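You operate a simulated robot arm through the tools that you are given. There is no shell and no other tool.

You run a simulated robot arm. Do the job below in one go: nothing can be reset, and whatever is moved stays where it is left.

TASK
Grease the lower end of the black-capped saddle post in the cradle.
Fine: lay it cap toward the yellow stop and slide the stop up to it first; use the orange brush and the tin, and put the brush back. Set down upright: orange block brush. A coat counts when it lies all over at full strength: go over it till it gets no stronger.
Where things are to end (x, y in the base frame): saddle post with the black end cap within 20 mm of [800, 310].
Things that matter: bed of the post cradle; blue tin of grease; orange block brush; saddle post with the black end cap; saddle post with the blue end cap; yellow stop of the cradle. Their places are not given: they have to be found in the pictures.

The check looks at the end state, three seconds after you hand in, the way a careful person would. Anything else that was tipped, shoved, dropped, spilled or broken makes it a failure. Lids that push on must go on centred and level and be pressed home; caps that screw on are set level and turned clockwise until they are tight.

THE ROBOT
A 7-joint arm with a two-finger parallel gripper, fixed in place. Base frame: the origin is on the floor under the middle of its stand, x ahead of it, y to its left, z up; the work surface is at about z = 910. Units: mm, degrees, N and s.
It reaches about 1479 mm from its shoulder. Its first joint turns from -166.0 to 166.0 degrees. Payload 4.4 kg.
Tool frame: the origin (TCP) lies between the finger pads and is the grasp point; the fingertips stand 23 mm ahead of it; z points along the fingers, y is the line along which they close. The gripper opens to 94 mm. The fingers are 38 mm wide and 10 mm thick; the gripper's body (54 by 96 mm) begins 39 mm behind the TCP.
Orientation is that of the tool frame in the base frame, as [roll, pitch, yaw] about the fixed x, y, z axes, in that order (R = Rz(yaw) Ry(pitch) Rx(roll)). With the fingers straight down and closing along the base's y, the tool's x points along the base's -x, its y along +y and its z along -z.

THE INTERFACE
- The arm moves only by the tool move_arm. Its argument "deltas" is a list of rows, each a list of 6 numbers: the shift along the base's x, y, z in units of 20 mm (1.0 is 20 mm), then the turn, a rotation vector about the base's x, y, z in units of 6 degrees (1.0 is 6 degrees). In form: [[tx, ty, tz, rx, ry, rz], ...]. A call has 1 to 20 rows; each row shifts and turns the commanded pose from where the row before left it. "claw" is the opening in per cent of the stroke, from 0 (shut) to 100 (fully open), set as the call begins (left out, the last holds). A call with a number of a shift or a turn outside -1 to 1 is refused whole. Each row takes 0.2 s and may step no farther than 50 mm and 8.6 degrees from the row before; otherwise, or with a gripper value out of range, the whole call is refused. Where a pose cannot be reached the arm comes as near as it can. A force on the tool above 40 N (or 10 N above the force at the start of the call, whichever is more), or a blocked arm, ends the call early, and 0.2 s more pass. The fingers move at their own pace (about 72 mm/s each) and stop on an object; they squeeze with about 23 N. The grip force told is the motor's: it shows also when the fingers shut on nothing. Time passes only in rows, and 0.2 s behind the last, so rows that do not move let the fingers close. It gives the time, the measured TCP pose, the force on the tool (base axes), the opening and the grip force at its end, in the units of the frame above (readings bear some noise), with the torque about the TCP (base axes, N m) and any sound that the robot's microphone picked up.
- Cameras (640 x 400 px; columns grow to the right, rows downward): "scene" is fixed at [219.6, 651.3, 1680.8]; the picture's right is [-0.58, -0.82, 0.00], its down [-0.51, 0.36, -0.78] and it looks along [0.64, -0.45, -0.62] (base axes); focal length 319 px, centre (320, 200). "wrist" rides on the gripper at [86, 16, -74] in the tool frame; the picture's right is [-0.18, 0.98, 0.00], its down [-0.58, -0.11, -0.81] and it looks along [-0.79, -0.15, 0.59] (tool axes); focal length 243 px, centre (320, 200).
- get_image(camera): a new picture of that camera. It takes no simulated time.
- point_at(camera, pixels): for up to 12 pixels [column, row] of the newest picture of that camera ("zoom" is the newest enlarged one), the place [x, y, z] in the base frame of the surface seen there, good to about 2 mm. It takes no simulated time.
- enlarge(camera, box): a new picture of the part [left, top, right, bottom] of that camera's present view, enlarged. It takes no simulated time.
- sign_off(): hands the job in; it is judged then, once.

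Open the gripper and draw the arm clear of the work before you hand the job in, unless the task says otherwise.

The tools are called after "Request:" as name(argument=value, ...) on one line, values as JSON. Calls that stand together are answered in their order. move_arm: Moves the arm, as the interface text tells. Its arguments: {"type":"object","properties":{"deltas":{"type":"array"},"claw":{"type":"number"}},"required":["deltas"]} The other tools are called the same way: get_image (camera) takes a picture; point_at (camera, pixels) gives the place of the surface under pixels of a picture; enlarge (camera, box) takes an enlarged picture of a part of a camera's view; sign_off () hands the job in.

At the start:

```text
clock: 0.0
ee_pos: [645.0, 7.0, 1272.2]
tcp_rot: [180.0, 0.1, -179.9]
force: [-0.4, 0.6, 0.2]
moment: [-0.01, -0.01, -0.03]
gripper_width: 94.1
finger_force: 0.0
```

scene: 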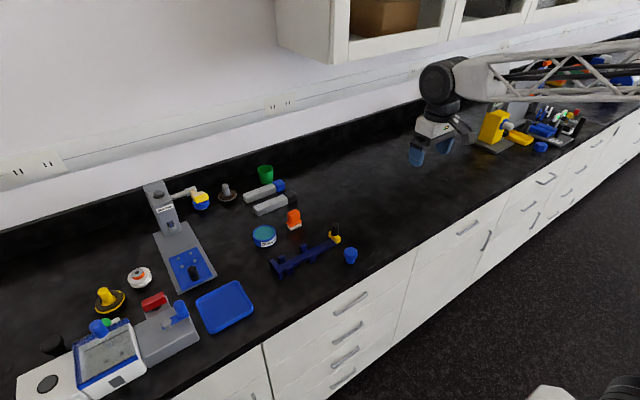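
wrist: 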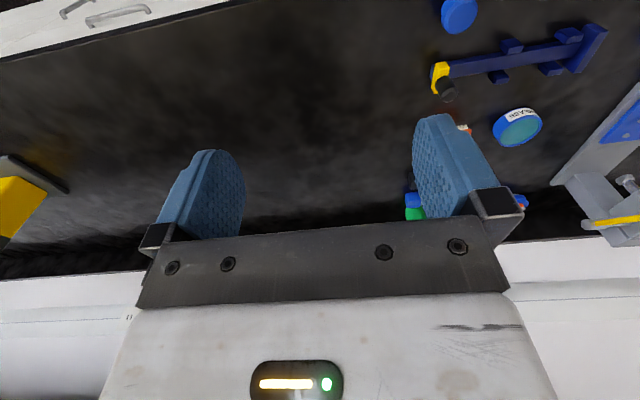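

I start with a closer look at the work area: the tin near (264,236), the orange brush near (294,219), the posts near (265,190)/(275,203) and the cradle near (305,255).

Request:
enlarge(camera="scene", box=[220, 150, 380, 290])

Request:
enlarge(camera="wrist", box=[400, 0, 640, 240])

```text
2.86 times, centred on (300, 220) of scene
```

zoom: 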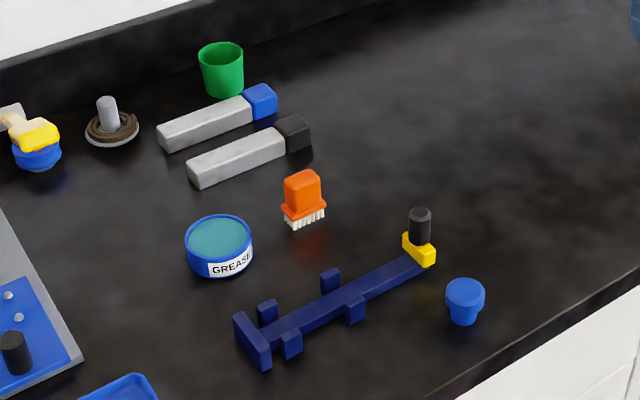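

```text
1.67 times, centred on (520, 120) of wrist
```

zoom: 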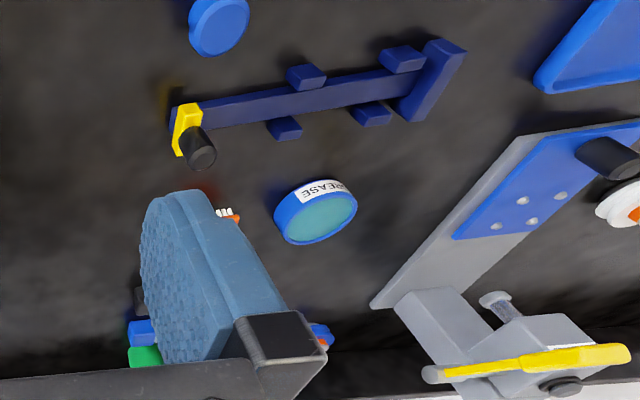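

The zoom shows two posts, the tin, the brush standing on its bristles and the blue cradle with the yellow stop with a black knob. I'll zoom in again on the scene and measure points.

Request:
enlarge(camera="scene", box=[260, 215, 360, 285])

```text
5.71 times, centred on (310, 250) of scene
```

zoom: 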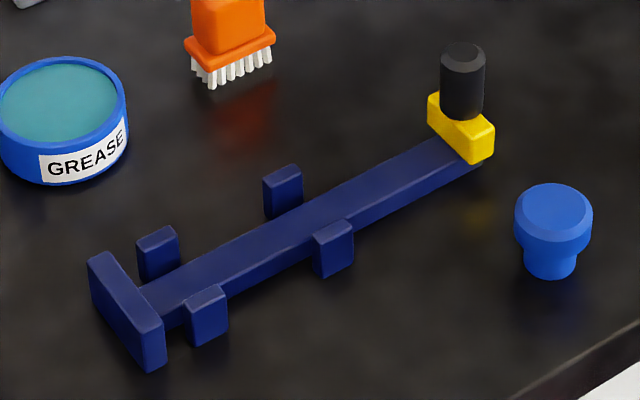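

Cradle details are visible: end plate at zoom (125,310), two pairs of cheeks, yellow stop at (462,130). I measure points on each.

Request:
point_at(camera="zoom", pixels=[[100, 260], [152, 328], [160, 298], [445, 152], [160, 238], [205, 296], [283, 176], [333, 232], [438, 102], [482, 130], [462, 56], [310, 225]])

Request:
point_at(camera="zoom", pixels=[[60, 95], [10, 95], [115, 95], [60, 62], [60, 140], [90, 175], [228, 15], [190, 45], [262, 45], [235, 80], [330, 280], [215, 245]])

```text
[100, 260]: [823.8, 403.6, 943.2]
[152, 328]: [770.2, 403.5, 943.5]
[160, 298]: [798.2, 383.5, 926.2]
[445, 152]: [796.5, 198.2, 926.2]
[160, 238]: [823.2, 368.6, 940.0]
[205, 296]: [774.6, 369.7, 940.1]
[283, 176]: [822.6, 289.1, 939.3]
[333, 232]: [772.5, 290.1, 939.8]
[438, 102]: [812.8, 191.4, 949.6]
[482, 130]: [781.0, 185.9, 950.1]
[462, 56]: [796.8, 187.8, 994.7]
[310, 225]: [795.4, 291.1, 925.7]
```

```text
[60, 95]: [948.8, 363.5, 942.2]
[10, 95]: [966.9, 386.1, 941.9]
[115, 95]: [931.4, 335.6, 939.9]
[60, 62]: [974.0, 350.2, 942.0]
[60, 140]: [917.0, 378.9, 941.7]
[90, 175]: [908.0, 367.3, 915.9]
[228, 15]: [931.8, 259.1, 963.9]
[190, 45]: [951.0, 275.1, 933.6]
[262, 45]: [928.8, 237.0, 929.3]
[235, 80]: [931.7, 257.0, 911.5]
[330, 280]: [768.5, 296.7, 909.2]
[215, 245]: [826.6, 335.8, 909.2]
```

The cradle runs along y at x≈797, with bed top at z≈926, end plate at y≈403 and the stop at y≈188. Now I zoom in on the posts and brush.

Request:
enlarge(camera="scene", box=[235, 165, 315, 235])

```text
5.71 times, centred on (275, 200) of scene
```

zoom: 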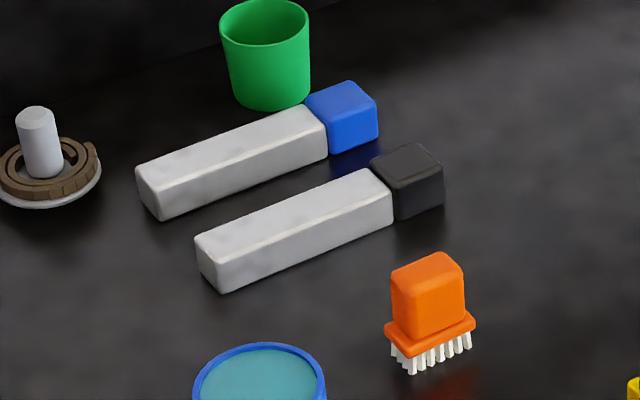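

The black-capped post lies from zoom (205,255) to (440,180). I measure its corners, the blue post's and the brush.

Request:
point_at(camera="zoom", pixels=[[200, 240], [216, 262], [222, 285], [365, 172], [388, 192], [377, 158], [405, 150], [437, 165], [402, 185], [442, 205], [300, 215], [400, 213]])

Request:
point_at(camera="zoom", pixels=[[142, 172], [160, 188], [165, 215], [300, 110], [322, 127], [373, 98], [330, 120], [375, 135], [425, 262], [396, 280], [455, 270], [430, 325]])

Request:
point_at(camera="zoom", pixels=[[390, 330], [410, 340], [472, 320], [412, 372], [465, 350], [396, 352], [425, 255], [462, 265], [410, 285], [265, 55], [255, 100], [310, 75]])

```text
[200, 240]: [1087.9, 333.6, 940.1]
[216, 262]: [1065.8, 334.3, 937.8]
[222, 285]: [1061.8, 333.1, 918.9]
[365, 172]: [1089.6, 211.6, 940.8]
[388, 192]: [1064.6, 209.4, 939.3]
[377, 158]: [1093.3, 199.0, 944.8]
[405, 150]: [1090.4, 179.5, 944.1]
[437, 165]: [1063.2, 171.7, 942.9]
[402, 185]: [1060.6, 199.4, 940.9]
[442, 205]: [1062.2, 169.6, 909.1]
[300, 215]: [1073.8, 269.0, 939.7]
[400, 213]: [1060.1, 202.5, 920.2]
```

```text
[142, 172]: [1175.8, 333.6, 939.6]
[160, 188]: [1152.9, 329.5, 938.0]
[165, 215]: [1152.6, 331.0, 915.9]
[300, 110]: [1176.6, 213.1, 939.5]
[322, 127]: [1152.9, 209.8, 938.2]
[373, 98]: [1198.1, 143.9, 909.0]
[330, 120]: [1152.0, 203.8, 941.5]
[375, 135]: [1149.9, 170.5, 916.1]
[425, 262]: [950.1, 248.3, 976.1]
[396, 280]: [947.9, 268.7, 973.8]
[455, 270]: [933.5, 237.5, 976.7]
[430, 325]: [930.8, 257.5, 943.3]
```

```text
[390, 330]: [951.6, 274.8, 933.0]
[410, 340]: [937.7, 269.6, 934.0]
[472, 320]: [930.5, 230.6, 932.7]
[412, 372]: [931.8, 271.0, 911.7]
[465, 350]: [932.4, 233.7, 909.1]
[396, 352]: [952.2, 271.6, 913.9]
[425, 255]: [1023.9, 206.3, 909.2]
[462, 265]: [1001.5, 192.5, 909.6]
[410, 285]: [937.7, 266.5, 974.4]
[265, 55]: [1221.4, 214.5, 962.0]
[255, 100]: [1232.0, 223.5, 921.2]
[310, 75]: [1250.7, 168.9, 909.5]
```

The black-capped post lies along y (y≈168 cap end to y≈335 lower end, x≈1077, about 30 mm square), already with its cap on the −y side, as the cradle needs. I'll swing the gripper −90° about z and go high above the cradle for a close wrist view.

Request:
move_arm(deltas=[[0.408, 0.955, -0.374, 0, 0, -0.789], [0.408, 0.955, -0.374, 0, 0, -0.789], [0.408, 0.955, -0.374, 0, 0, -0.789], [0.408, 0.955, -0.374, 0, 0, -0.789], [0.408, 0.955, -0.374, 0, 0, -0.789], [0.408, 0.955, -0.374, 0, 0, -0.789], [0.408, 0.955, -0.374, 0, 0, -0.789], [0.408, 0.955, -0.374, 0, 0, -0.789], [0.408, 0.955, -0.374, 0, 0, -0.789], [0.408, 0.955, -0.374, 0, 0, -0.789], [0.408, 0.955, -0.374, 0, 0, -0.789], [0.408, 0.955, -0.374, 0, 0, -0.789], [0.408, 0.955, -0.374, 0, 0, -0.789], [0.408, 0.955, -0.374, 0, 0, -0.789], [0.408, 0.955, -0.374, 0, 0, -0.789], [0.408, 0.955, -0.374, 0, 0, -0.789], [0.408, 0.955, -0.374, 0, 0, -0.789], [0.408, 0.955, -0.374, 0, 0, -0.789], [0.408, 0.955, -0.374, 0, 0, -0.789]])

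```text
clock: 4.0
ee_pos: [800.3, 369.6, 1131.4]
tcp_rot: [-180.0, -0.1, 90.0]
force: [-0.6, 0.0, -0.4]
moment: [-0.01, -0.03, -0.01]
gripper_width: 94.2
finger_force: 0.1
```

The arm reached (800,370,1131) with yaw 90. I take the wrist picture of the cradle.

Request:
get_image(camera="wrist")

Request:
get_image(camera="scene")

```text
taken
```

wrist: 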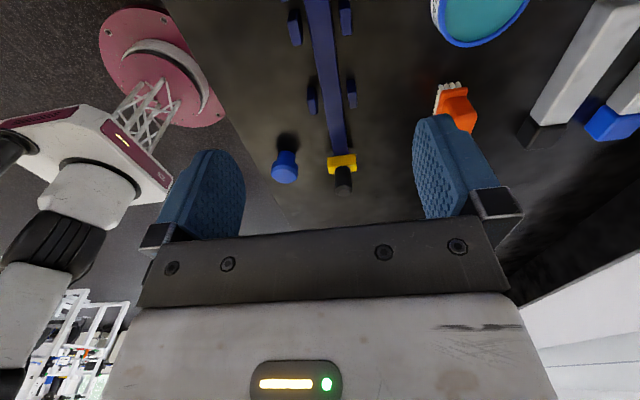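

```text
taken
```

scene: 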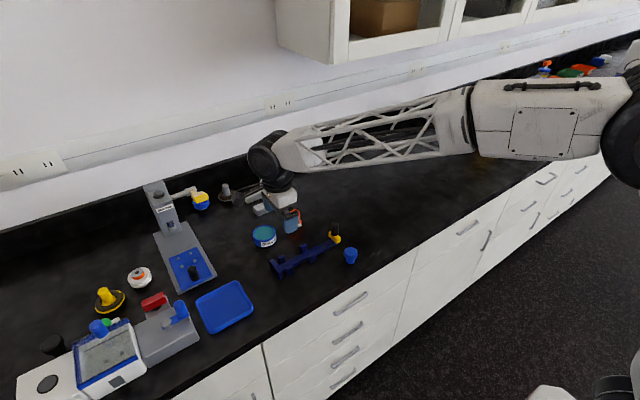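

The cradle is only partly in view (columns 285–355, rows 0–190). I back off 120 mm in +y to see the end plate as well.

Request:
move_arm(deltas=[[0, 1, 0, 0, 0, 0], [0, 1, 0, 0, 0, 0], [0, 1, 0, 0, 0, 0], [0, 1, 0, 0, 0, 0], [0, 1, 0, 0, 0, 0], [0, 1, 0, 0, 0, 0]])

Request:
enlarge(camera="wrist", box=[220, 0, 420, 150])

```text
clock: 5.4
ee_pos: [801.2, 489.7, 1129.1]
tcp_rot: [180.0, 0.0, 90.1]
force: [-0.7, -0.1, 0.3]
moment: [-0.04, -0.01, 0.02]
gripper_width: 93.8
finger_force: 0.0
```

```text
2.67 times, centred on (320, 75) of wrist
```

zoom: 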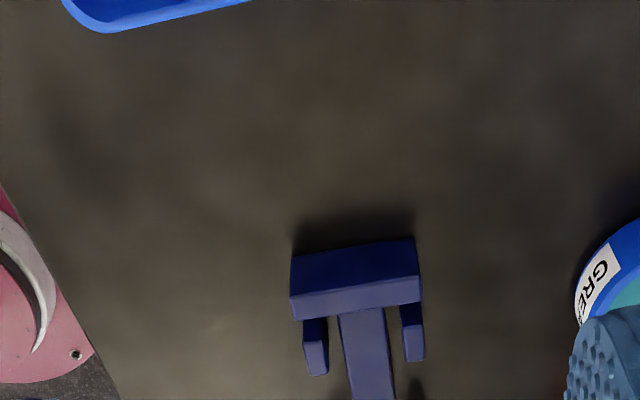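

The plate shows at zoom (355,280). I enlarge closer around the cradle and measure inner faces.

Request:
enlarge(camera="wrist", box=[300, 85, 390, 160])

```text
5.33 times, centred on (345, 122) of wrist
```

zoom: 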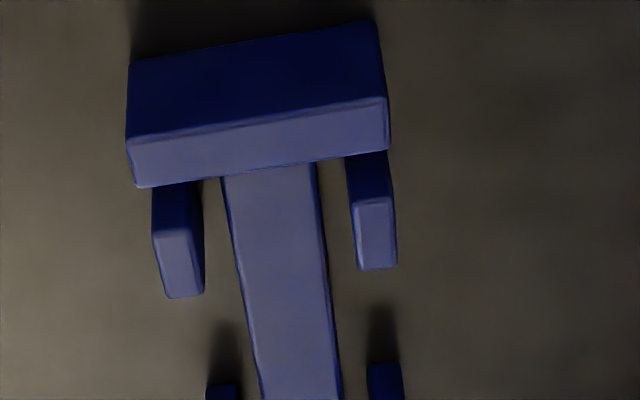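

The zoom shows the plate top (rows 100–185), bed (columns 225–340) and the first cheek pair. I measure their edges.

Request:
point_at(camera="zoom", pixels=[[135, 142], [140, 183], [383, 102], [383, 145], [230, 182], [312, 170], [265, 390], [335, 390], [190, 236], [198, 288], [360, 205], [365, 262]])

Request:
point_at(camera="zoom", pixels=[[160, 237], [172, 292], [388, 203], [392, 262], [260, 125], [262, 165], [275, 185], [270, 280], [215, 260], [340, 250]])

```text
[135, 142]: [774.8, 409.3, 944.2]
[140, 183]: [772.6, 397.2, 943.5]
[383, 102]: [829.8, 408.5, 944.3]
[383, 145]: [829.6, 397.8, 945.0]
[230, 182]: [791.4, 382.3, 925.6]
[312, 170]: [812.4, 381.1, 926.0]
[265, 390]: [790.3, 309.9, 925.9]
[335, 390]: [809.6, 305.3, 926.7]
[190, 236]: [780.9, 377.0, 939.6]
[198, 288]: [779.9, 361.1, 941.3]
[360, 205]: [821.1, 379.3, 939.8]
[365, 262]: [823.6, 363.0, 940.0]
```

```text
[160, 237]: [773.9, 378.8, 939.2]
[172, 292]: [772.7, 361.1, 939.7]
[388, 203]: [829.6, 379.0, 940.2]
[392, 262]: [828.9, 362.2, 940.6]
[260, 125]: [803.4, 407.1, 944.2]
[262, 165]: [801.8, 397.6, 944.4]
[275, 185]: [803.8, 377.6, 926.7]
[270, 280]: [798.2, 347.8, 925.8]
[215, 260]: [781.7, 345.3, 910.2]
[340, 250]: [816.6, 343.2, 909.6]
```

Cheek inner faces lie at x≈781.5 and 820.5, the bed between x 790 and 812, the plate's inner face at y≈397. Before heading to the posts I check the neighbours' heights in the scene (tower at (160,205), arm at (200,200), green cup).

Request:
get_image(camera="scene")

Request:
point_at(camera="scene", pixels=[[160, 186], [170, 225], [185, 193], [200, 195], [202, 207], [226, 188], [228, 199], [265, 168], [266, 180], [172, 250], [200, 255]])

```text
taken
```

scene: 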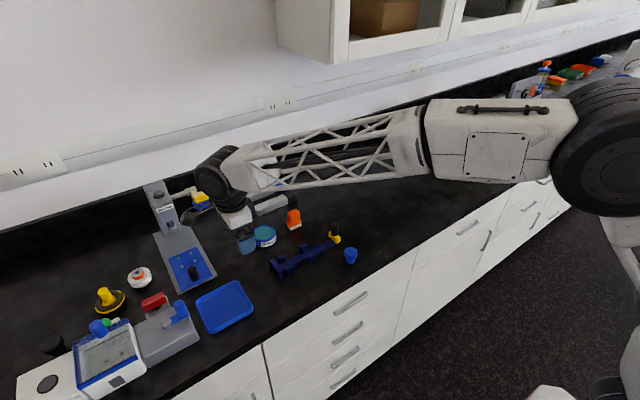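

```text
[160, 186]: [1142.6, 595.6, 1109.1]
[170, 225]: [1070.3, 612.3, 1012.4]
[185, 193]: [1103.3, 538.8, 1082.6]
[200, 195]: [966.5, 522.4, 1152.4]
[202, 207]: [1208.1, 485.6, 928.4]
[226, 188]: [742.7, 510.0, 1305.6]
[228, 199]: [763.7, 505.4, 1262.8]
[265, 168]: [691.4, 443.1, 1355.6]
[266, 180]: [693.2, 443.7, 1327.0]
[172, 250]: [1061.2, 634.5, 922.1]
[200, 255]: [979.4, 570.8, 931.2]
```

The machine with its head stands at y>480, x>1080, up to z≈1110, so I first move −y to y≈350 and only then +x toward the post.

Request:
move_arm(deltas=[[0, -1, 0, 0, 0, 0], [0, -1, 0, 0, 0, 0], [0, -1, 0, 0, 0, 0], [0, -1, 0, 0, 0, 0], [0, -1, 0, 0, 0, 0], [0, -1, 0, 0, 0, 0], [0, -1, 0, 0, 0, 0], [1, 0, 0, 0, 0, 0], [1, 0, 0, 0, 0, 0], [1, 0, 0, 0, 0, 0], [1, 0, 0, 0, 0, 0], [1, 0, 0, 0, 0, 0], [1, 0, 0, 0, 0, 0], [1, 0, 0, 0, 0, 0], [1, 0, 0, 0, 0, 0], [1, 0, 0, 0, 0, 0], [1, 0, 0, 0, 0, 0], [1, 0, 0, 0, 0, 0], [1, 0, 0, 0, 0, 0], [1, 0, 0, 0, 0, 0]])

Request:
get_image(camera="wrist")

Request:
get_image(camera="scene")

```text
clock: 9.6
ee_pos: [1061.0, 350.2, 1130.8]
tcp_rot: [180.0, 0.1, 90.1]
force: [0.2, -0.3, 0.9]
moment: [-0.03, -0.02, -0.02]
gripper_width: 94.0
finger_force: 0.0
```

```text
taken
```

wrist: 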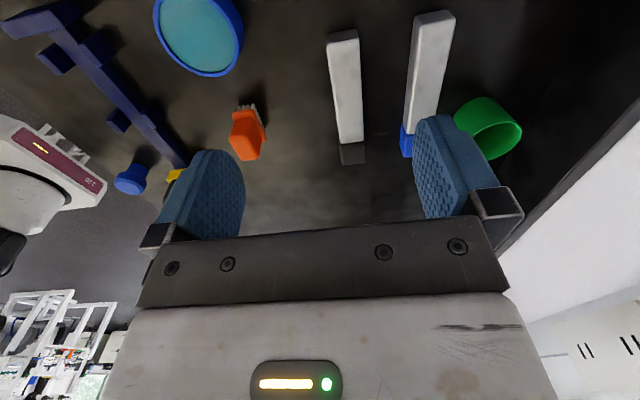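

```text
taken
```

scene: 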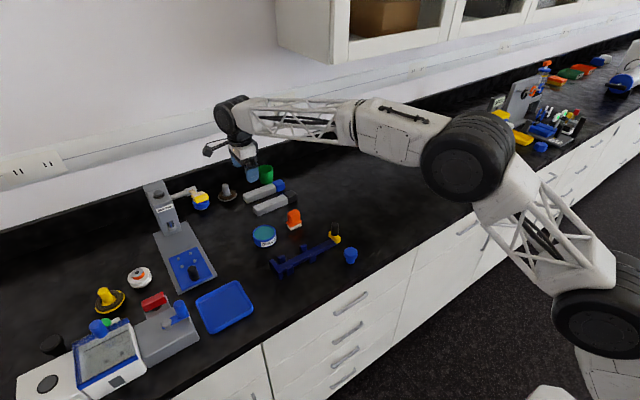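

The black post shows at wrist columns 327–365, rows 30–165. I enlarge it and the tin, to measure precisely.

Request:
enlarge(camera="wrist", box=[300, 0, 460, 170])

Request:
point_at(camera="wrist", pixels=[[329, 44], [357, 40], [328, 35], [356, 30], [337, 140], [362, 138], [342, 147], [364, 145], [343, 164], [364, 161], [345, 90], [348, 110]])

Request:
point_at(camera="wrist", pixels=[[195, 35], [160, 20], [238, 45], [180, 60], [205, 73], [225, 15], [241, 108], [262, 115], [233, 128], [236, 155], [258, 152], [248, 140]])

```text
2.35 times, centred on (380, 85) of wrist
```

zoom: 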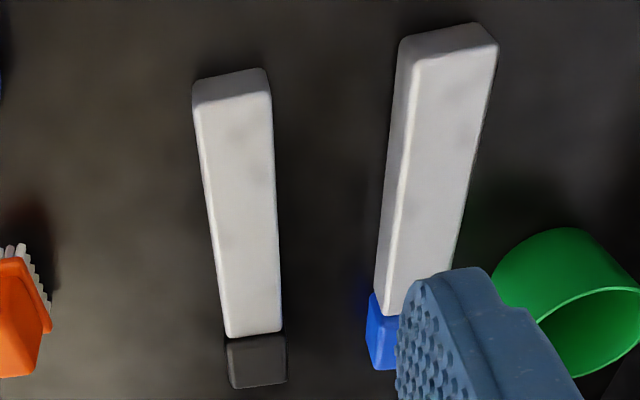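

```text
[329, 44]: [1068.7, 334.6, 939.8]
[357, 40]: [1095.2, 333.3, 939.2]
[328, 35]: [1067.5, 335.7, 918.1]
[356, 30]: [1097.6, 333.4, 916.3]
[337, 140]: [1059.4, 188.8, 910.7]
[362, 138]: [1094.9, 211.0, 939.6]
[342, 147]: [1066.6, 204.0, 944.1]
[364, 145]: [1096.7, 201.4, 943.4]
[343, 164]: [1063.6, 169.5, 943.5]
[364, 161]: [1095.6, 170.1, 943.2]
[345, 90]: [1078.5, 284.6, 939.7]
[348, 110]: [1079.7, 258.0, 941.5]
```

```text
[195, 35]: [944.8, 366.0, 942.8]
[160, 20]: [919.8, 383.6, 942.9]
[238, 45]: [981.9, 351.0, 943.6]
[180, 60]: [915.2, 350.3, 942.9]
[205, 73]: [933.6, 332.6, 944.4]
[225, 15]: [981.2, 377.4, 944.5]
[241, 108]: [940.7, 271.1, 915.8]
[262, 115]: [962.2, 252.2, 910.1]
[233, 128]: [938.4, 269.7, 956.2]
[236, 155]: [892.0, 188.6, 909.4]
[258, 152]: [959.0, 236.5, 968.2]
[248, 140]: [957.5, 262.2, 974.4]
```

The post's shaft is centred at x≈1080, spans y≈168.5–335.5, top z≈940. I set the opening to about 60 mm and move above the grasp point (1079.5, 271).

Request:
move_arm(deltas=[[0.0925, -0.395, -0.5, 0, 0, 0], [0.0925, -0.395, -0.5, 0, 0, 0], [0.0925, -0.395, -0.5, 0, 0, 0], [0.0925, -0.395, -0.5, 0, 0, 0], [0.0925, -0.395, -0.5, 0, 0, 0], [0.0925, -0.395, -0.5, 0, 0, 0], [0.0925, -0.395, -0.5, 0, 0, 0], [0.0925, -0.395, -0.5, 0, 0, 0], [0.0925, -0.395, -0.5, 0, 0, 0], [0.0925, -0.395, -0.5, 0, 0, 0], [0, 0, 0, 0, 0, 0]], claw=64)

Request:
get_image(camera="wrist")

Request:
get_image(camera="scene")

```text
clock: 12.0
ee_pos: [1078.3, 270.8, 1027.6]
tcp_rot: [-180.0, 0.0, 90.1]
force: [-0.5, 0.3, 0.2]
moment: [-0.01, 0.01, 0.02]
gripper_width: 60.5
finger_force: 0.0
```

```text
taken
```

wrist: 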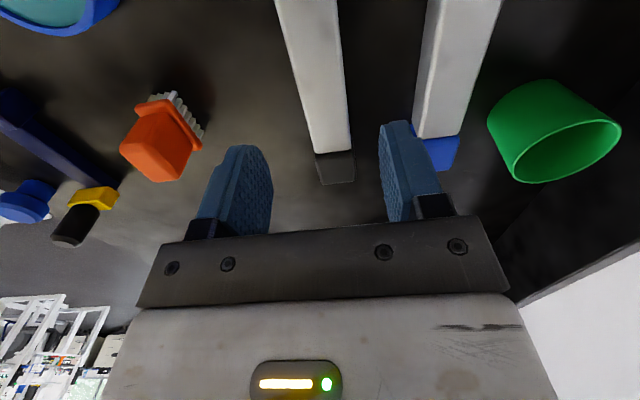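

```text
taken
```

scene: 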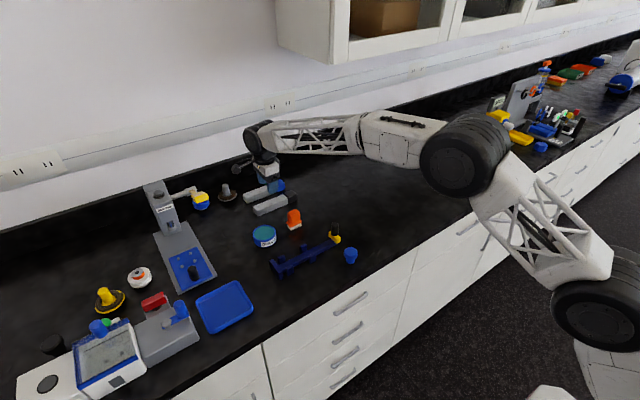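

The fingers bracket the post (wrist columns 245–400, post at 285–350). I go down about 91 mm so the fingertips end just above the table.

Request:
move_arm(deltas=[[0, 0, -0.9, 0, 0, 0], [0, 0, -0.9, 0, 0, 0], [0, 0, -0.9, 0, 0, 0], [0, 0, -0.9, 0, 0, 0], [0, 0, -0.9, 0, 0, 0], [0, 0, 0, 0, 0, 0]])

Request:
enlarge(camera="scene", box=[220, 140, 320, 230])

Request:
get_image(camera="wrist")

```text
clock: 13.4
ee_pos: [1078.8, 270.2, 939.2]
tcp_rot: [-180.0, 0.1, 90.1]
force: [-0.6, 0.4, 0.0]
moment: [0.04, 0.01, -0.01]
gripper_width: 60.2
finger_force: 0.1
```

```text
4.44 times, centred on (270, 185) of scene
```

zoom: 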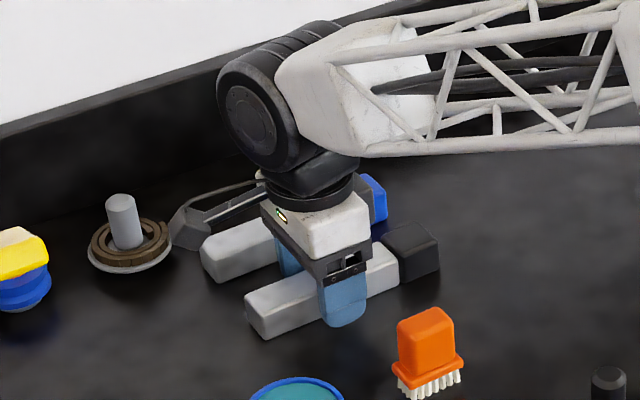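

```text
taken
```

wrist: 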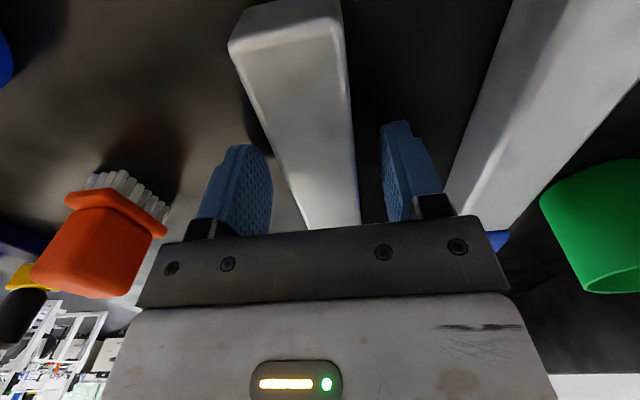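

The fingers straddle the shaft at z≈939 with nothing touching. I close the gripper on it.

Request:
move_arm(deltas=[[0, 0, 0, 0, 0, 0], [0, 0, 0, 0, 0, 0], [0, 0, 0, 0, 0, 0], [0, 0, 0, 0, 0, 0]], claw=0)

```text
clock: 14.4
ee_pos: [1078.4, 270.4, 939.1]
tcp_rot: [-179.9, 0.0, 90.1]
force: [1.0, 0.1, 1.2]
moment: [0.03, -0.1, -0.02]
gripper_width: 33.9
finger_force: 22.9
```

It holds at 33.9 mm width with 23 N. I lift it slowly 120 mm.

Request:
move_arm(deltas=[[0, 0, 0.3, 0, 0, 0], [0, 0, 0.5, 0, 0, 0], [0, 0, 0.7, 0, 0, 0], [0, 0, 0.8, 0, 0, 0], [0, 0, 0.9, 0, 0, 0], [0, 0, 0.9, 0, 0, 0], [0, 0, 0.9, 0, 0, 0], [0, 0, 0.8, 0, 0, 0], [0, 0, 0.5, 0, 0, 0], [0, 0, 0, 0, 0, 0]])

Request:
enlarge(camera="scene", box=[220, 110, 340, 230])

Request:
get_image(camera="wrist")

```text
clock: 16.6
ee_pos: [1077.7, 270.8, 1064.9]
tcp_rot: [-180.0, -0.1, 90.1]
force: [-0.9, 0.9, -2.8]
moment: [0.06, 0.0, 0.02]
gripper_width: 34.0
finger_force: 23.0
```

```text
3.33 times, centred on (280, 170) of scene
```

zoom: 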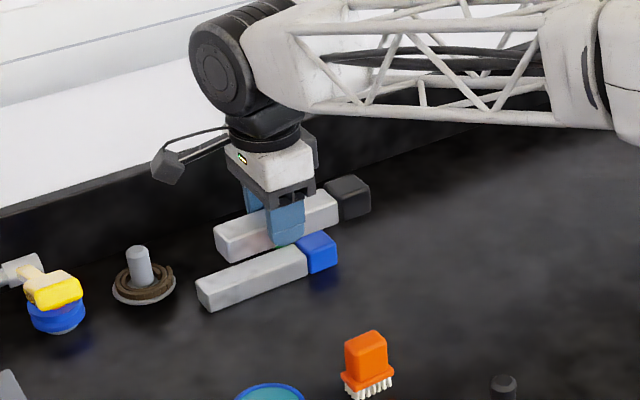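

```text
taken
```

wrist: 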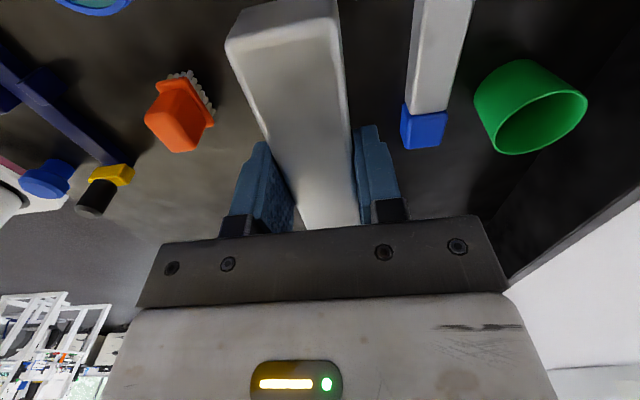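

The post is held level. I carry it across to above the cradle, aiming at TCP (800, 329).

Request:
move_arm(deltas=[[-0.5, 0.1, 0, 0, 0, 0], [-0.9, 0.2, 0, 0, 0, 0], [-0.95, 0.2, 0, 0, 0, 0], [-0.95, 0.2, 0, 0, 0, 0], [-0.95, 0.2, 0, 0, 0, 0], [-0.95, 0.2, 0, 0, 0, 0], [-0.95, 0.2, 0, 0, 0, 0], [-0.95, 0.2, 0, 0, 0, 0], [-0.95, 0.2, 0, 0, 0, 0], [-0.95, 0.2, 0, 0, 0, 0], [-0.95, 0.2, 0, 0, 0, 0], [-0.95, 0.2, 0, 0, 0, 0], [-0.95, 0.2, 0, 0, 0, 0], [-0.95, 0.2, 0, 0, 0, 0], [-0.75, 0.15, 0, 0, 0, 0], [-0.35, 0.07, 0, 0, 0, 0], [0, 0, 0, 0, 0, 0]])

Request:
get_image(camera="wrist")

Request:
enlarge(camera="scene", box=[220, 160, 380, 290])

```text
clock: 20.2
ee_pos: [799.9, 329.3, 1065.2]
tcp_rot: [-180.0, 0.0, 90.0]
force: [0.0, 0.5, -1.6]
moment: [0.08, 0.01, -0.01]
gripper_width: 33.6
finger_force: 22.7
```

```text
taken
```

wrist: 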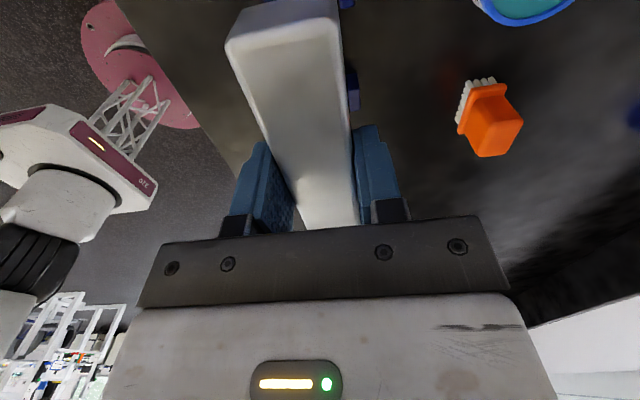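

```text
3.08 times, centred on (300, 225) of scene
```

zoom: 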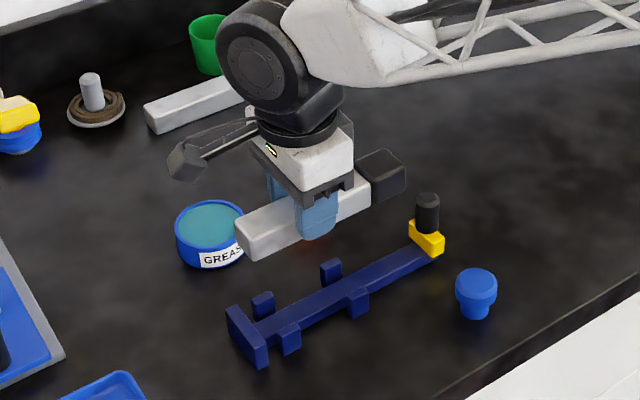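

The post hangs above the cradle. I measure its lower end, its edges and the yellow stop in this zoom to check the alignment.

Request:
point_at(camera="zoom", pixels=[[245, 240], [255, 245], [240, 228], [280, 220], [345, 205], [400, 165], [375, 165], [365, 185], [240, 320], [262, 345], [425, 228], [425, 200]])

Request:
point_at(camera="wrist", pixels=[[235, 45], [332, 20], [285, 33], [260, 100], [340, 100], [270, 80], [310, 180]])

```text
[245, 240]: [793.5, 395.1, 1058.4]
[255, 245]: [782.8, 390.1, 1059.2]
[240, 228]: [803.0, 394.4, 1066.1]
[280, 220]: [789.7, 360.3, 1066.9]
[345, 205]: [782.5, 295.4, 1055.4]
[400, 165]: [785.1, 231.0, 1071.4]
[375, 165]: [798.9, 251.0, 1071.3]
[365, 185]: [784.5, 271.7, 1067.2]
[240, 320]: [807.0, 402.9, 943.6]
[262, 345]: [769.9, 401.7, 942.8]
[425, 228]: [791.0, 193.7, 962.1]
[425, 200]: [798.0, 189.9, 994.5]
```

```text
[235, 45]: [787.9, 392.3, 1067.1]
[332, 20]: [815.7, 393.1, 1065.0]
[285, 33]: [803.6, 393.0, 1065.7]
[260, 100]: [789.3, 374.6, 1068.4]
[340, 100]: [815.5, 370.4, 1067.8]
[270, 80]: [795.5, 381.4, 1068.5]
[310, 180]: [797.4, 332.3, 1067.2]
```

The lower end sits at y≈394 with the plate face at ≈397, so I shift −3 mm for clearance and descend to just above the bed.

Request:
move_arm(deltas=[[0, -0.15, -0.5, 0, 0, 0], [0, 0, -0.9, 0, 0, 0], [0, 0, -0.9, 0, 0, 0], [0, 0, -0.8, 0, 0, 0], [0, 0, -0.6, 0, 0, 0], [0, 0, -0.4, 0, 0, 0], [0, 0, 0, 0, 0, 0]])

Request:
enlarge(camera="scene", box=[250, 190, 370, 290])

Request:
get_image(camera="wrist")

```text
clock: 21.8
ee_pos: [801.0, 327.3, 983.1]
tcp_rot: [-180.0, -0.1, 90.1]
force: [-0.2, -0.2, -2.5]
moment: [0.08, 0.03, -0.02]
gripper_width: 33.9
finger_force: 23.4
```

```text
4.00 times, centred on (310, 240) of scene
```

zoom: 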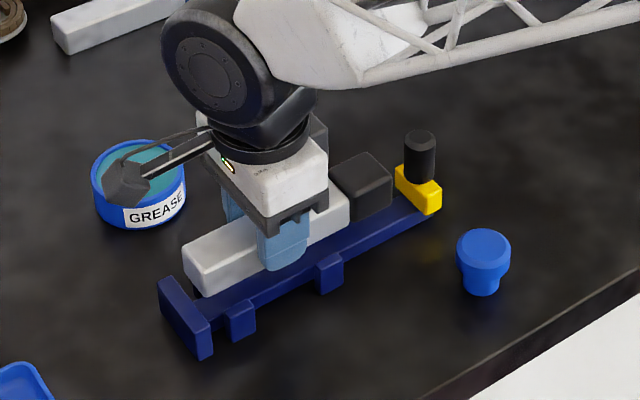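

```text
taken
```

wrist: 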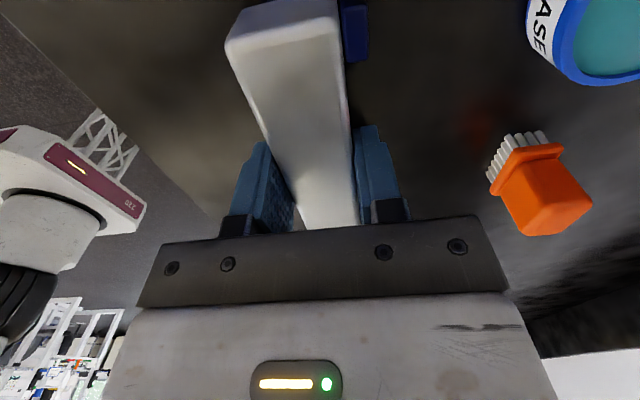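

The post is about 27 mm above its seat. I check the end-to-plate gap and cap-to-stop gap before lowering further.

Request:
point_at(camera="zoom", pixels=[[188, 255], [200, 285], [195, 272], [215, 268], [165, 285], [205, 322], [375, 185], [388, 200], [400, 185], [425, 200], [238, 310], [328, 262]])

```text
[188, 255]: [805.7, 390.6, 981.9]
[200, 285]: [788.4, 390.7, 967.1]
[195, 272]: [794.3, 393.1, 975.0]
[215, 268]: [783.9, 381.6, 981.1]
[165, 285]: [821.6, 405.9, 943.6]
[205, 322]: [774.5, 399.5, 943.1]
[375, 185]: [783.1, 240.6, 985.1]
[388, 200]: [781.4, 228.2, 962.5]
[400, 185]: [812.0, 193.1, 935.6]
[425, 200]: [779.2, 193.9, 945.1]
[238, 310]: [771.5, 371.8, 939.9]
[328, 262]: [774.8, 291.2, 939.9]
```

The gap to the plate is about 4–5 mm and the stop's near face is at y≈193, well clear of the cap. I lower on in small steps toward contact.

Request:
move_arm(deltas=[[0, 0, -0.4, 0, 0, 0], [0, 0, -0.3, 0, 0, 0], [0, 0, -0.2, 0, 0, 0], [0, 0, -0.15, 0, 0, 0], [0, 0, -0.1, 0, 0, 0], [0, 0, -0.08, 0, 0, 0], [0, 0, 0, 0, 0, 0]])

```text
clock: 23.4
ee_pos: [801.3, 325.8, 960.0]
tcp_rot: [180.0, 0.0, 89.9]
force: [-0.6, 0.2, -2.0]
moment: [0.08, 0.01, -0.01]
gripper_width: 34.0
finger_force: 23.1
```

At z=960 with no contact yet (force ≈ −2 N is the post's weight). I continue in 1 mm steps.

Request:
move_arm(deltas=[[0, 0, -0.06, 0, 0, 0], [0, 0, -0.06, 0, 0, 0], [0, 0, -0.05, 0, 0, 0], [0, 0, 0, 0, 0, 0]])

```text
clock: 24.4
ee_pos: [802.1, 326.3, 955.5]
tcp_rot: [180.0, 0.1, 90.1]
force: [-0.4, 0.0, -3.4]
moment: [0.07, 0.02, 0.02]
gripper_width: 34.1
finger_force: 22.8
```

Still hanging free at z≈955.5. I step down further by small amounts.

Request:
move_arm(deltas=[[0, 0, -0.04, 0, 0, 0], [0, 0, -0.04, 0, 0, 0], [0, 0, 0, 0, 0, 0]])

```text
clock: 25.2
ee_pos: [801.6, 326.2, 954.3]
tcp_rot: [180.0, 0.1, 90.0]
force: [3.1, -0.8, 12.9]
moment: [-0.45, 0.09, 0.04]
gripper_width: 33.5
finger_force: 23.2
```

Contact felt: +13 N up at z≈954. I look at how it sits before opening.

Request:
enlarge(camera="scene", box=[255, 205, 355, 285])

Request:
get_image(camera="wrist")

```text
5.00 times, centred on (305, 245) of scene
```

zoom: 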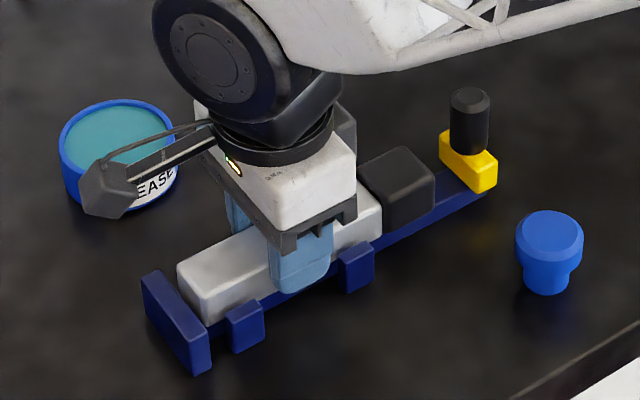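

```text
taken
```

wrist: 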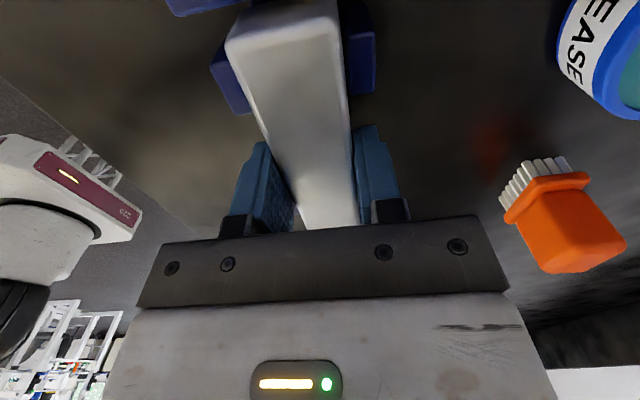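

The post lies between the cheeks. I open to about 50 mm and rise straight up.

Request:
move_arm(deltas=[[0, 0, 0.02, 0, 0, 0], [0, 0, 0, 0, 0, 0], [0, 0, 0, 0, 0, 0]], claw=54)

Request:
move_arm(deltas=[[0, 0, 0.3, 0, 0, 0], [0, 0, 0.6, 0, 0, 0], [0, 0, 0.9, 0, 0, 0], [0, 0, 0.9, 0, 0, 0], [0, 0, 0.9, 0, 0, 0], [0, 0, 0.9, 0, 0, 0], [0, 0, 0, 0, 0, 0]])

Request:
enlarge(camera="scene", box=[255, 205, 355, 285])

Request:
get_image(camera="wrist")

```text
clock: 26.0
ee_pos: [800.2, 326.3, 952.9]
tcp_rot: [-180.0, 0.0, 90.0]
force: [-0.5, 0.5, 0.2]
moment: [-0.01, 0.02, -0.01]
gripper_width: 51.1
finger_force: 0.1
```

```text
clock: 27.6
ee_pos: [800.3, 325.9, 1044.9]
tcp_rot: [179.9, 0.0, 90.1]
force: [0.0, -0.5, -0.2]
moment: [-0.01, 0.02, 0.0]
gripper_width: 50.7
finger_force: 0.1
```

```text
5.00 times, centred on (305, 245) of scene
```

zoom: 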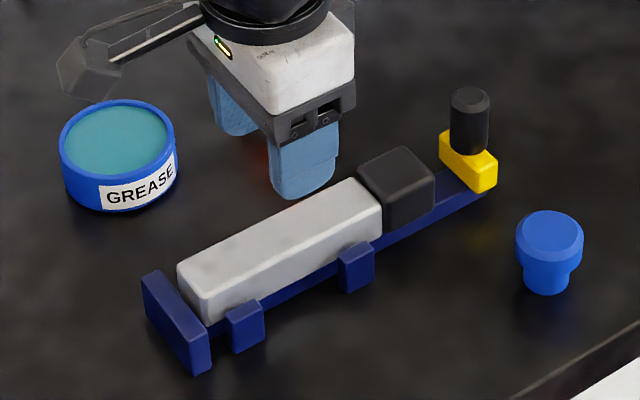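

```text
taken
```

wrist: 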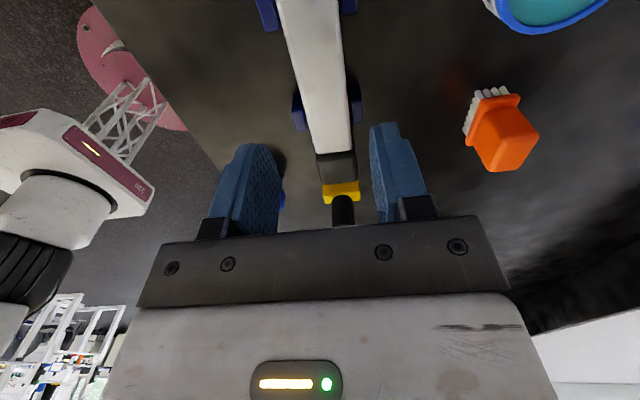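

The post lies in the cradle. I measure its ends, cap and stop/knob precisely.

Request:
point_at(camera="zoom", pixels=[[180, 275], [200, 300], [185, 290], [210, 290], [375, 205], [350, 190], [360, 180], [385, 195], [430, 180], [400, 155], [432, 205], [240, 255]])

Request:
point_at(camera="zoom", pixels=[[442, 140], [478, 165], [495, 160], [490, 180], [470, 182], [452, 165], [470, 95], [455, 125], [486, 125], [453, 100], [487, 102], [470, 145]])

```text
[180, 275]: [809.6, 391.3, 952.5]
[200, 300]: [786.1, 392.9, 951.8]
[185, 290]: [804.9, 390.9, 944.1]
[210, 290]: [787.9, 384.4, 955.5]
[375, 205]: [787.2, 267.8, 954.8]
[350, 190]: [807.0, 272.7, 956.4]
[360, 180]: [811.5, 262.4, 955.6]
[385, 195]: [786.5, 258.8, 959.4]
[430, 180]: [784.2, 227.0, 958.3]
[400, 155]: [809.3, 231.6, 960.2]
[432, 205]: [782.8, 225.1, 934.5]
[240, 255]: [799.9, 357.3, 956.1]
```

```text
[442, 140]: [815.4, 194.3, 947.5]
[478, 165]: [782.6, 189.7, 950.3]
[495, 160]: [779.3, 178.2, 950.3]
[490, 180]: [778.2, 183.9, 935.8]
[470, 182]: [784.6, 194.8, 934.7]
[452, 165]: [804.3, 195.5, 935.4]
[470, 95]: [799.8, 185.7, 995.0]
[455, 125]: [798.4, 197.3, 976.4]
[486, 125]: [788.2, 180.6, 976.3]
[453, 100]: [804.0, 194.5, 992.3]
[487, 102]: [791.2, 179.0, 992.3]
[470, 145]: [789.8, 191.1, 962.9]
```

Post centre is ≈(799, 308.5) with the cap end at y≈224.5; the stop's front is at y≈195 and its knob is centred at ≈(799,187), top z 995. I move over the knob.

Request:
move_arm(deltas=[[0, -0.99, 0, 0, 0, 0], [0, -0.99, 0, 0, 0, 0], [0, -0.99, 0, 0, 0, 0], [0, -0.99, 0, 0, 0, 0], [0, -0.99, 0, 0, 0, 0], [0, -0.99, 0, 0, 0, 0], [0, -0.99, 0, 0, 0, 0], [0, 0, 0, 0, 0, 0]])

Request:
get_image(camera="wrist")

Request:
enlarge(camera="scene", box=[285, 175, 385, 275])

```text
clock: 29.4
ee_pos: [800.4, 188.8, 1046.0]
tcp_rot: [-180.0, 0.0, 90.1]
force: [0.0, 1.0, -0.8]
moment: [0.04, 0.0, -0.01]
gripper_width: 50.7
finger_force: 0.2
```

```text
taken
```

wrist: 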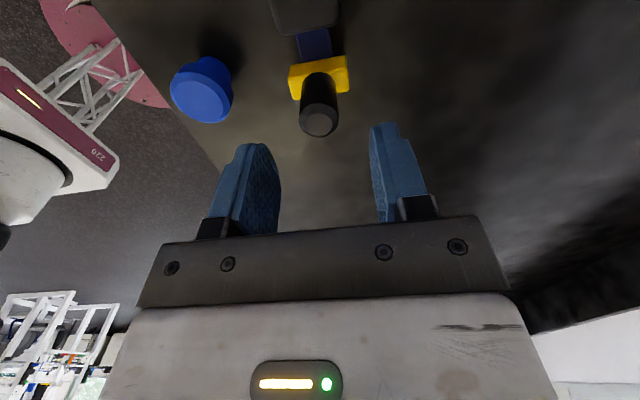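

```text
4.00 times, centred on (335, 225) of scene
```

zoom: 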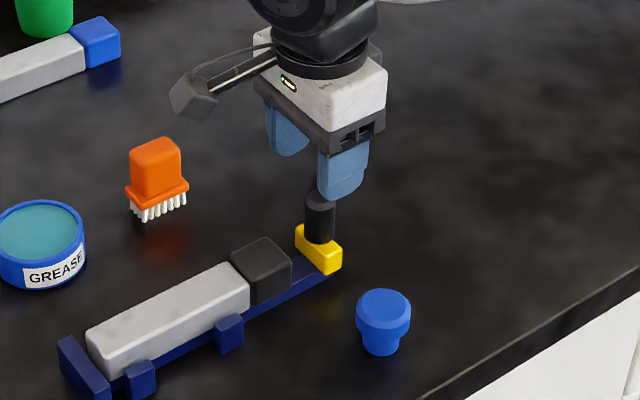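

The knob shows at wrist (318,100). I measure it in this view.

Request:
point_at(camera="wrist", pixels=[[319, 124], [305, 120], [334, 120], [319, 133], [319, 100], [292, 75], [347, 68], [330, 62], [310, 68]])

```text
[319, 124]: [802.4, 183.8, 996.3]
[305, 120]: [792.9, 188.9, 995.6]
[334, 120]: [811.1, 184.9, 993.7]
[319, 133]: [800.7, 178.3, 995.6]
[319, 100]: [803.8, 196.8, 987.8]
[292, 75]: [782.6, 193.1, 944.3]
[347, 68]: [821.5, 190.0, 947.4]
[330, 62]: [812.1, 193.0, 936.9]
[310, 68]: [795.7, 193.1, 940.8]
```

The knob centre is ≈(800.5,186.5). I lower with fingertips to z≈968 (above the cap's top at 960) with a small −y offset, then close.

Request:
move_arm(deltas=[[0, -0.1, -0.7, 0, 0, 0], [0, -0.1, -0.8, 0, 0, 0], [0, 0, -0.7, 0, 0, 0], [0, 0, -0.5, 0, 0, 0], [0, 0, 0, 0, 0, 0]])

Request:
move_arm(deltas=[[0, 0, 0, 0, 0, 0], [0, 0, 0, 0, 0, 0], [0, 0, 0, 0, 0, 0], [0, 0, 0, 0, 0, 0]], claw=0)

```text
clock: 30.6
ee_pos: [803.1, 184.0, 990.1]
tcp_rot: [-180.0, 0.0, 90.1]
force: [0.4, -0.3, 0.6]
moment: [-0.01, 0.01, 0.0]
gripper_width: 50.8
finger_force: 0.1
```

```text
clock: 31.1
ee_pos: [800.1, 184.8, 989.7]
tcp_rot: [-179.7, 0.2, 90.1]
force: [-23.1, -1.5, 10.4]
moment: [-0.43, -0.11, -0.08]
gripper_width: 24.8
finger_force: 22.9
stopped in row 2: the force on the tool passed its limit at 47 N (the readings are from after the stop); the commanded pose is now the measured one
```

The grip closed at 24.8 mm but off-centre: a −23 N side force on the tool. I shift the tool slightly toward −x to relieve it.

Request:
move_arm(deltas=[[-0.03, 0, 0, 0, 0, 0], [0, 0, 0, 0, 0, 0]])

```text
clock: 31.7
ee_pos: [799.1, 182.8, 989.0]
tcp_rot: [-179.9, 0.0, 90.2]
force: [4.0, 5.4, -1.8]
moment: [-0.29, -0.76, 0.04]
gripper_width: 24.9
finger_force: 45.0
```

Side force has dropped to 4 N. I check the picture before sliding.

Request:
enlarge(camera="scene", box=[285, 175, 385, 275])

Request:
move_arm(deltas=[[0, 0, 0, 0, 0, 0]])

```text
4.00 times, centred on (335, 225) of scene
```

zoom: 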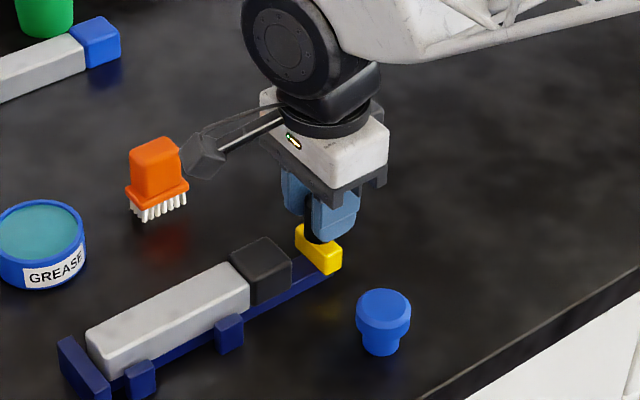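

```text
clock: 32.1
ee_pos: [800.1, 184.0, 990.6]
tcp_rot: [-179.8, 0.0, 90.1]
force: [9.5, 6.3, -4.1]
moment: [0.18, -0.82, 0.03]
gripper_width: 24.9
finger_force: 45.4
```

The stop is held and forces are modest. I slide it +y by about 22 mm, in small steps.

Request:
move_arm(deltas=[[0.01, 0.1, 0, 0, 0, 0], [0, 0.2, 0, 0, 0, 0], [0, 0.2, 0, 0, 0, 0], [0, 0.2, 0, 0, 0, 0], [0, 0.2, 0, 0, 0, 0], [0, 0.2, 0, 0, 0, 0], [0, 0, 0, 0, 0, 0]])

Request:
enlarge(camera="scene", box=[285, 195, 365, 275])

```text
clock: 33.7
ee_pos: [799.3, 206.5, 989.8]
tcp_rot: [-179.8, 0.0, 90.1]
force: [-11.9, -2.6, 9.2]
moment: [-0.2, -0.48, -0.18]
gripper_width: 24.7
finger_force: 45.1
stopped in row 7: the force on the tool passed its limit at 41 N (the readings are from after the stop); the commanded pose is now the measured one
```

```text
5.00 times, centred on (325, 235) of scene
```

zoom: 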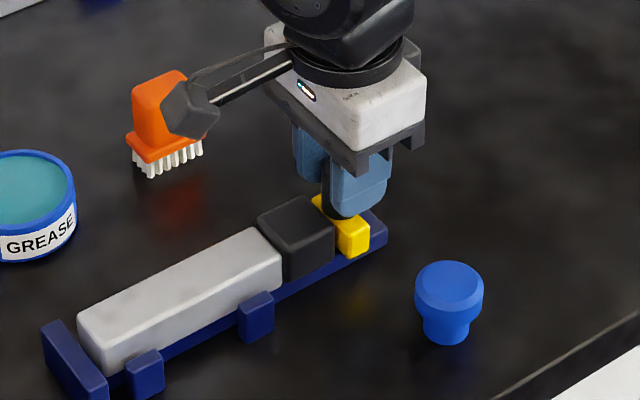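

The stop has followed about 22 mm, now nearly at the cap. I measure the remaining gap.

Request:
point_at(camera="zoom", pixels=[[340, 240], [350, 250], [358, 232], [368, 225], [330, 250], [325, 265], [300, 270], [318, 203], [90, 330], [85, 345], [334, 222]])

Request:
get_image(camera="wrist")

```text
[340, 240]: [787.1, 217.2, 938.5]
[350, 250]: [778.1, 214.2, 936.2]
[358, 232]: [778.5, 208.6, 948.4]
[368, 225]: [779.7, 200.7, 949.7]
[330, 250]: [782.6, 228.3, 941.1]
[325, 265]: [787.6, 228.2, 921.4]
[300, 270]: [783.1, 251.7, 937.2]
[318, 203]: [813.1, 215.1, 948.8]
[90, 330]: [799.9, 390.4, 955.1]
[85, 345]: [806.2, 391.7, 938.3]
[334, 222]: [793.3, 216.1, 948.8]
```

```text
taken
```

wrist: 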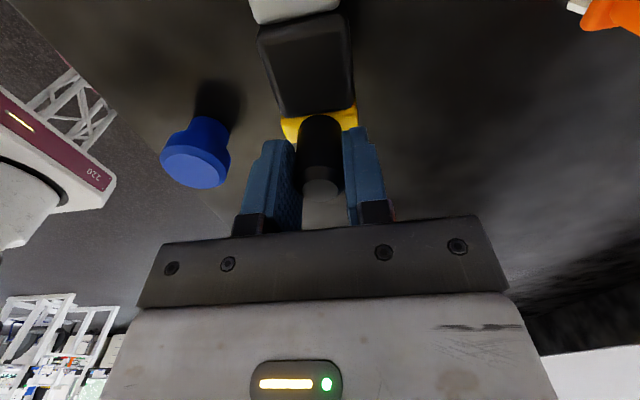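

About 8 mm remain between the stop's front (y≈217) and the cap (y≈225). I continue in 1.4 mm steps.

Request:
move_arm(deltas=[[-0.01, 0.07, 0, 0, 0, 0], [0, 0.07, 0, 0, 0, 0], [0, 0.07, 0, 0, 0, 0], [0, 0.07, 0, 0, 0, 0], [0, 0, 0, 0, 0, 0]])

Request:
enlarge(camera="scene", box=[285, 195, 365, 275])

```text
clock: 34.9
ee_pos: [799.3, 211.9, 990.1]
tcp_rot: [-179.8, -0.1, 90.1]
force: [-28.0, -2.7, 18.3]
moment: [0.2, -0.34, 0.02]
gripper_width: 24.3
finger_force: 44.6
```

```text
5.00 times, centred on (325, 235) of scene
```

zoom: 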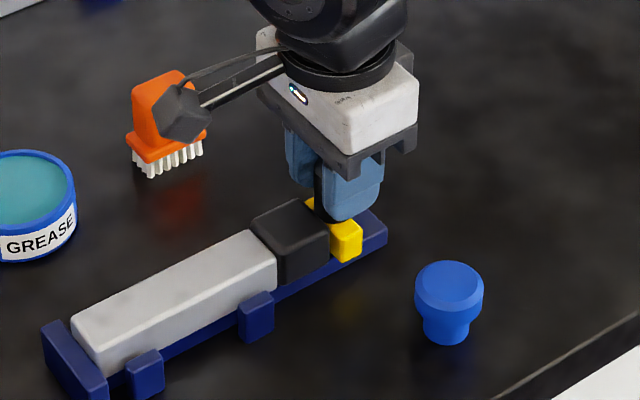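

The post looks shifted slightly toward the plate — I measure both contact gaps.

Request:
point_at(camera="zoom", pixels=[[340, 235], [345, 245], [334, 218], [325, 245], [322, 260], [295, 265], [85, 335], [80, 345], [78, 350], [65, 345], [95, 340]])

Request:
get_image(camera="wrist")

```text
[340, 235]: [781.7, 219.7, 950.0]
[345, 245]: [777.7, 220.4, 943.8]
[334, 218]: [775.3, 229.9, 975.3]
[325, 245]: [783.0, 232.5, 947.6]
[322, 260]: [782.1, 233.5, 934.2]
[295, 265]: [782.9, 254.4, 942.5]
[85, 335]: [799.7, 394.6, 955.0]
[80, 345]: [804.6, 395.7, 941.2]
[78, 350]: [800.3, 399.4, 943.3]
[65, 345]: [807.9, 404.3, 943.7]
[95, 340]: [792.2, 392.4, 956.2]
```

```text
taken
```

wrist: 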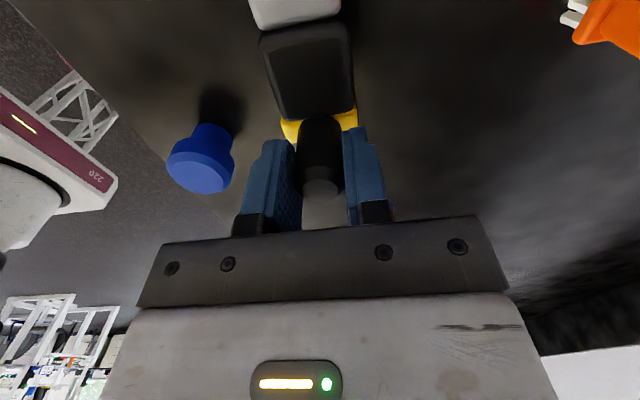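

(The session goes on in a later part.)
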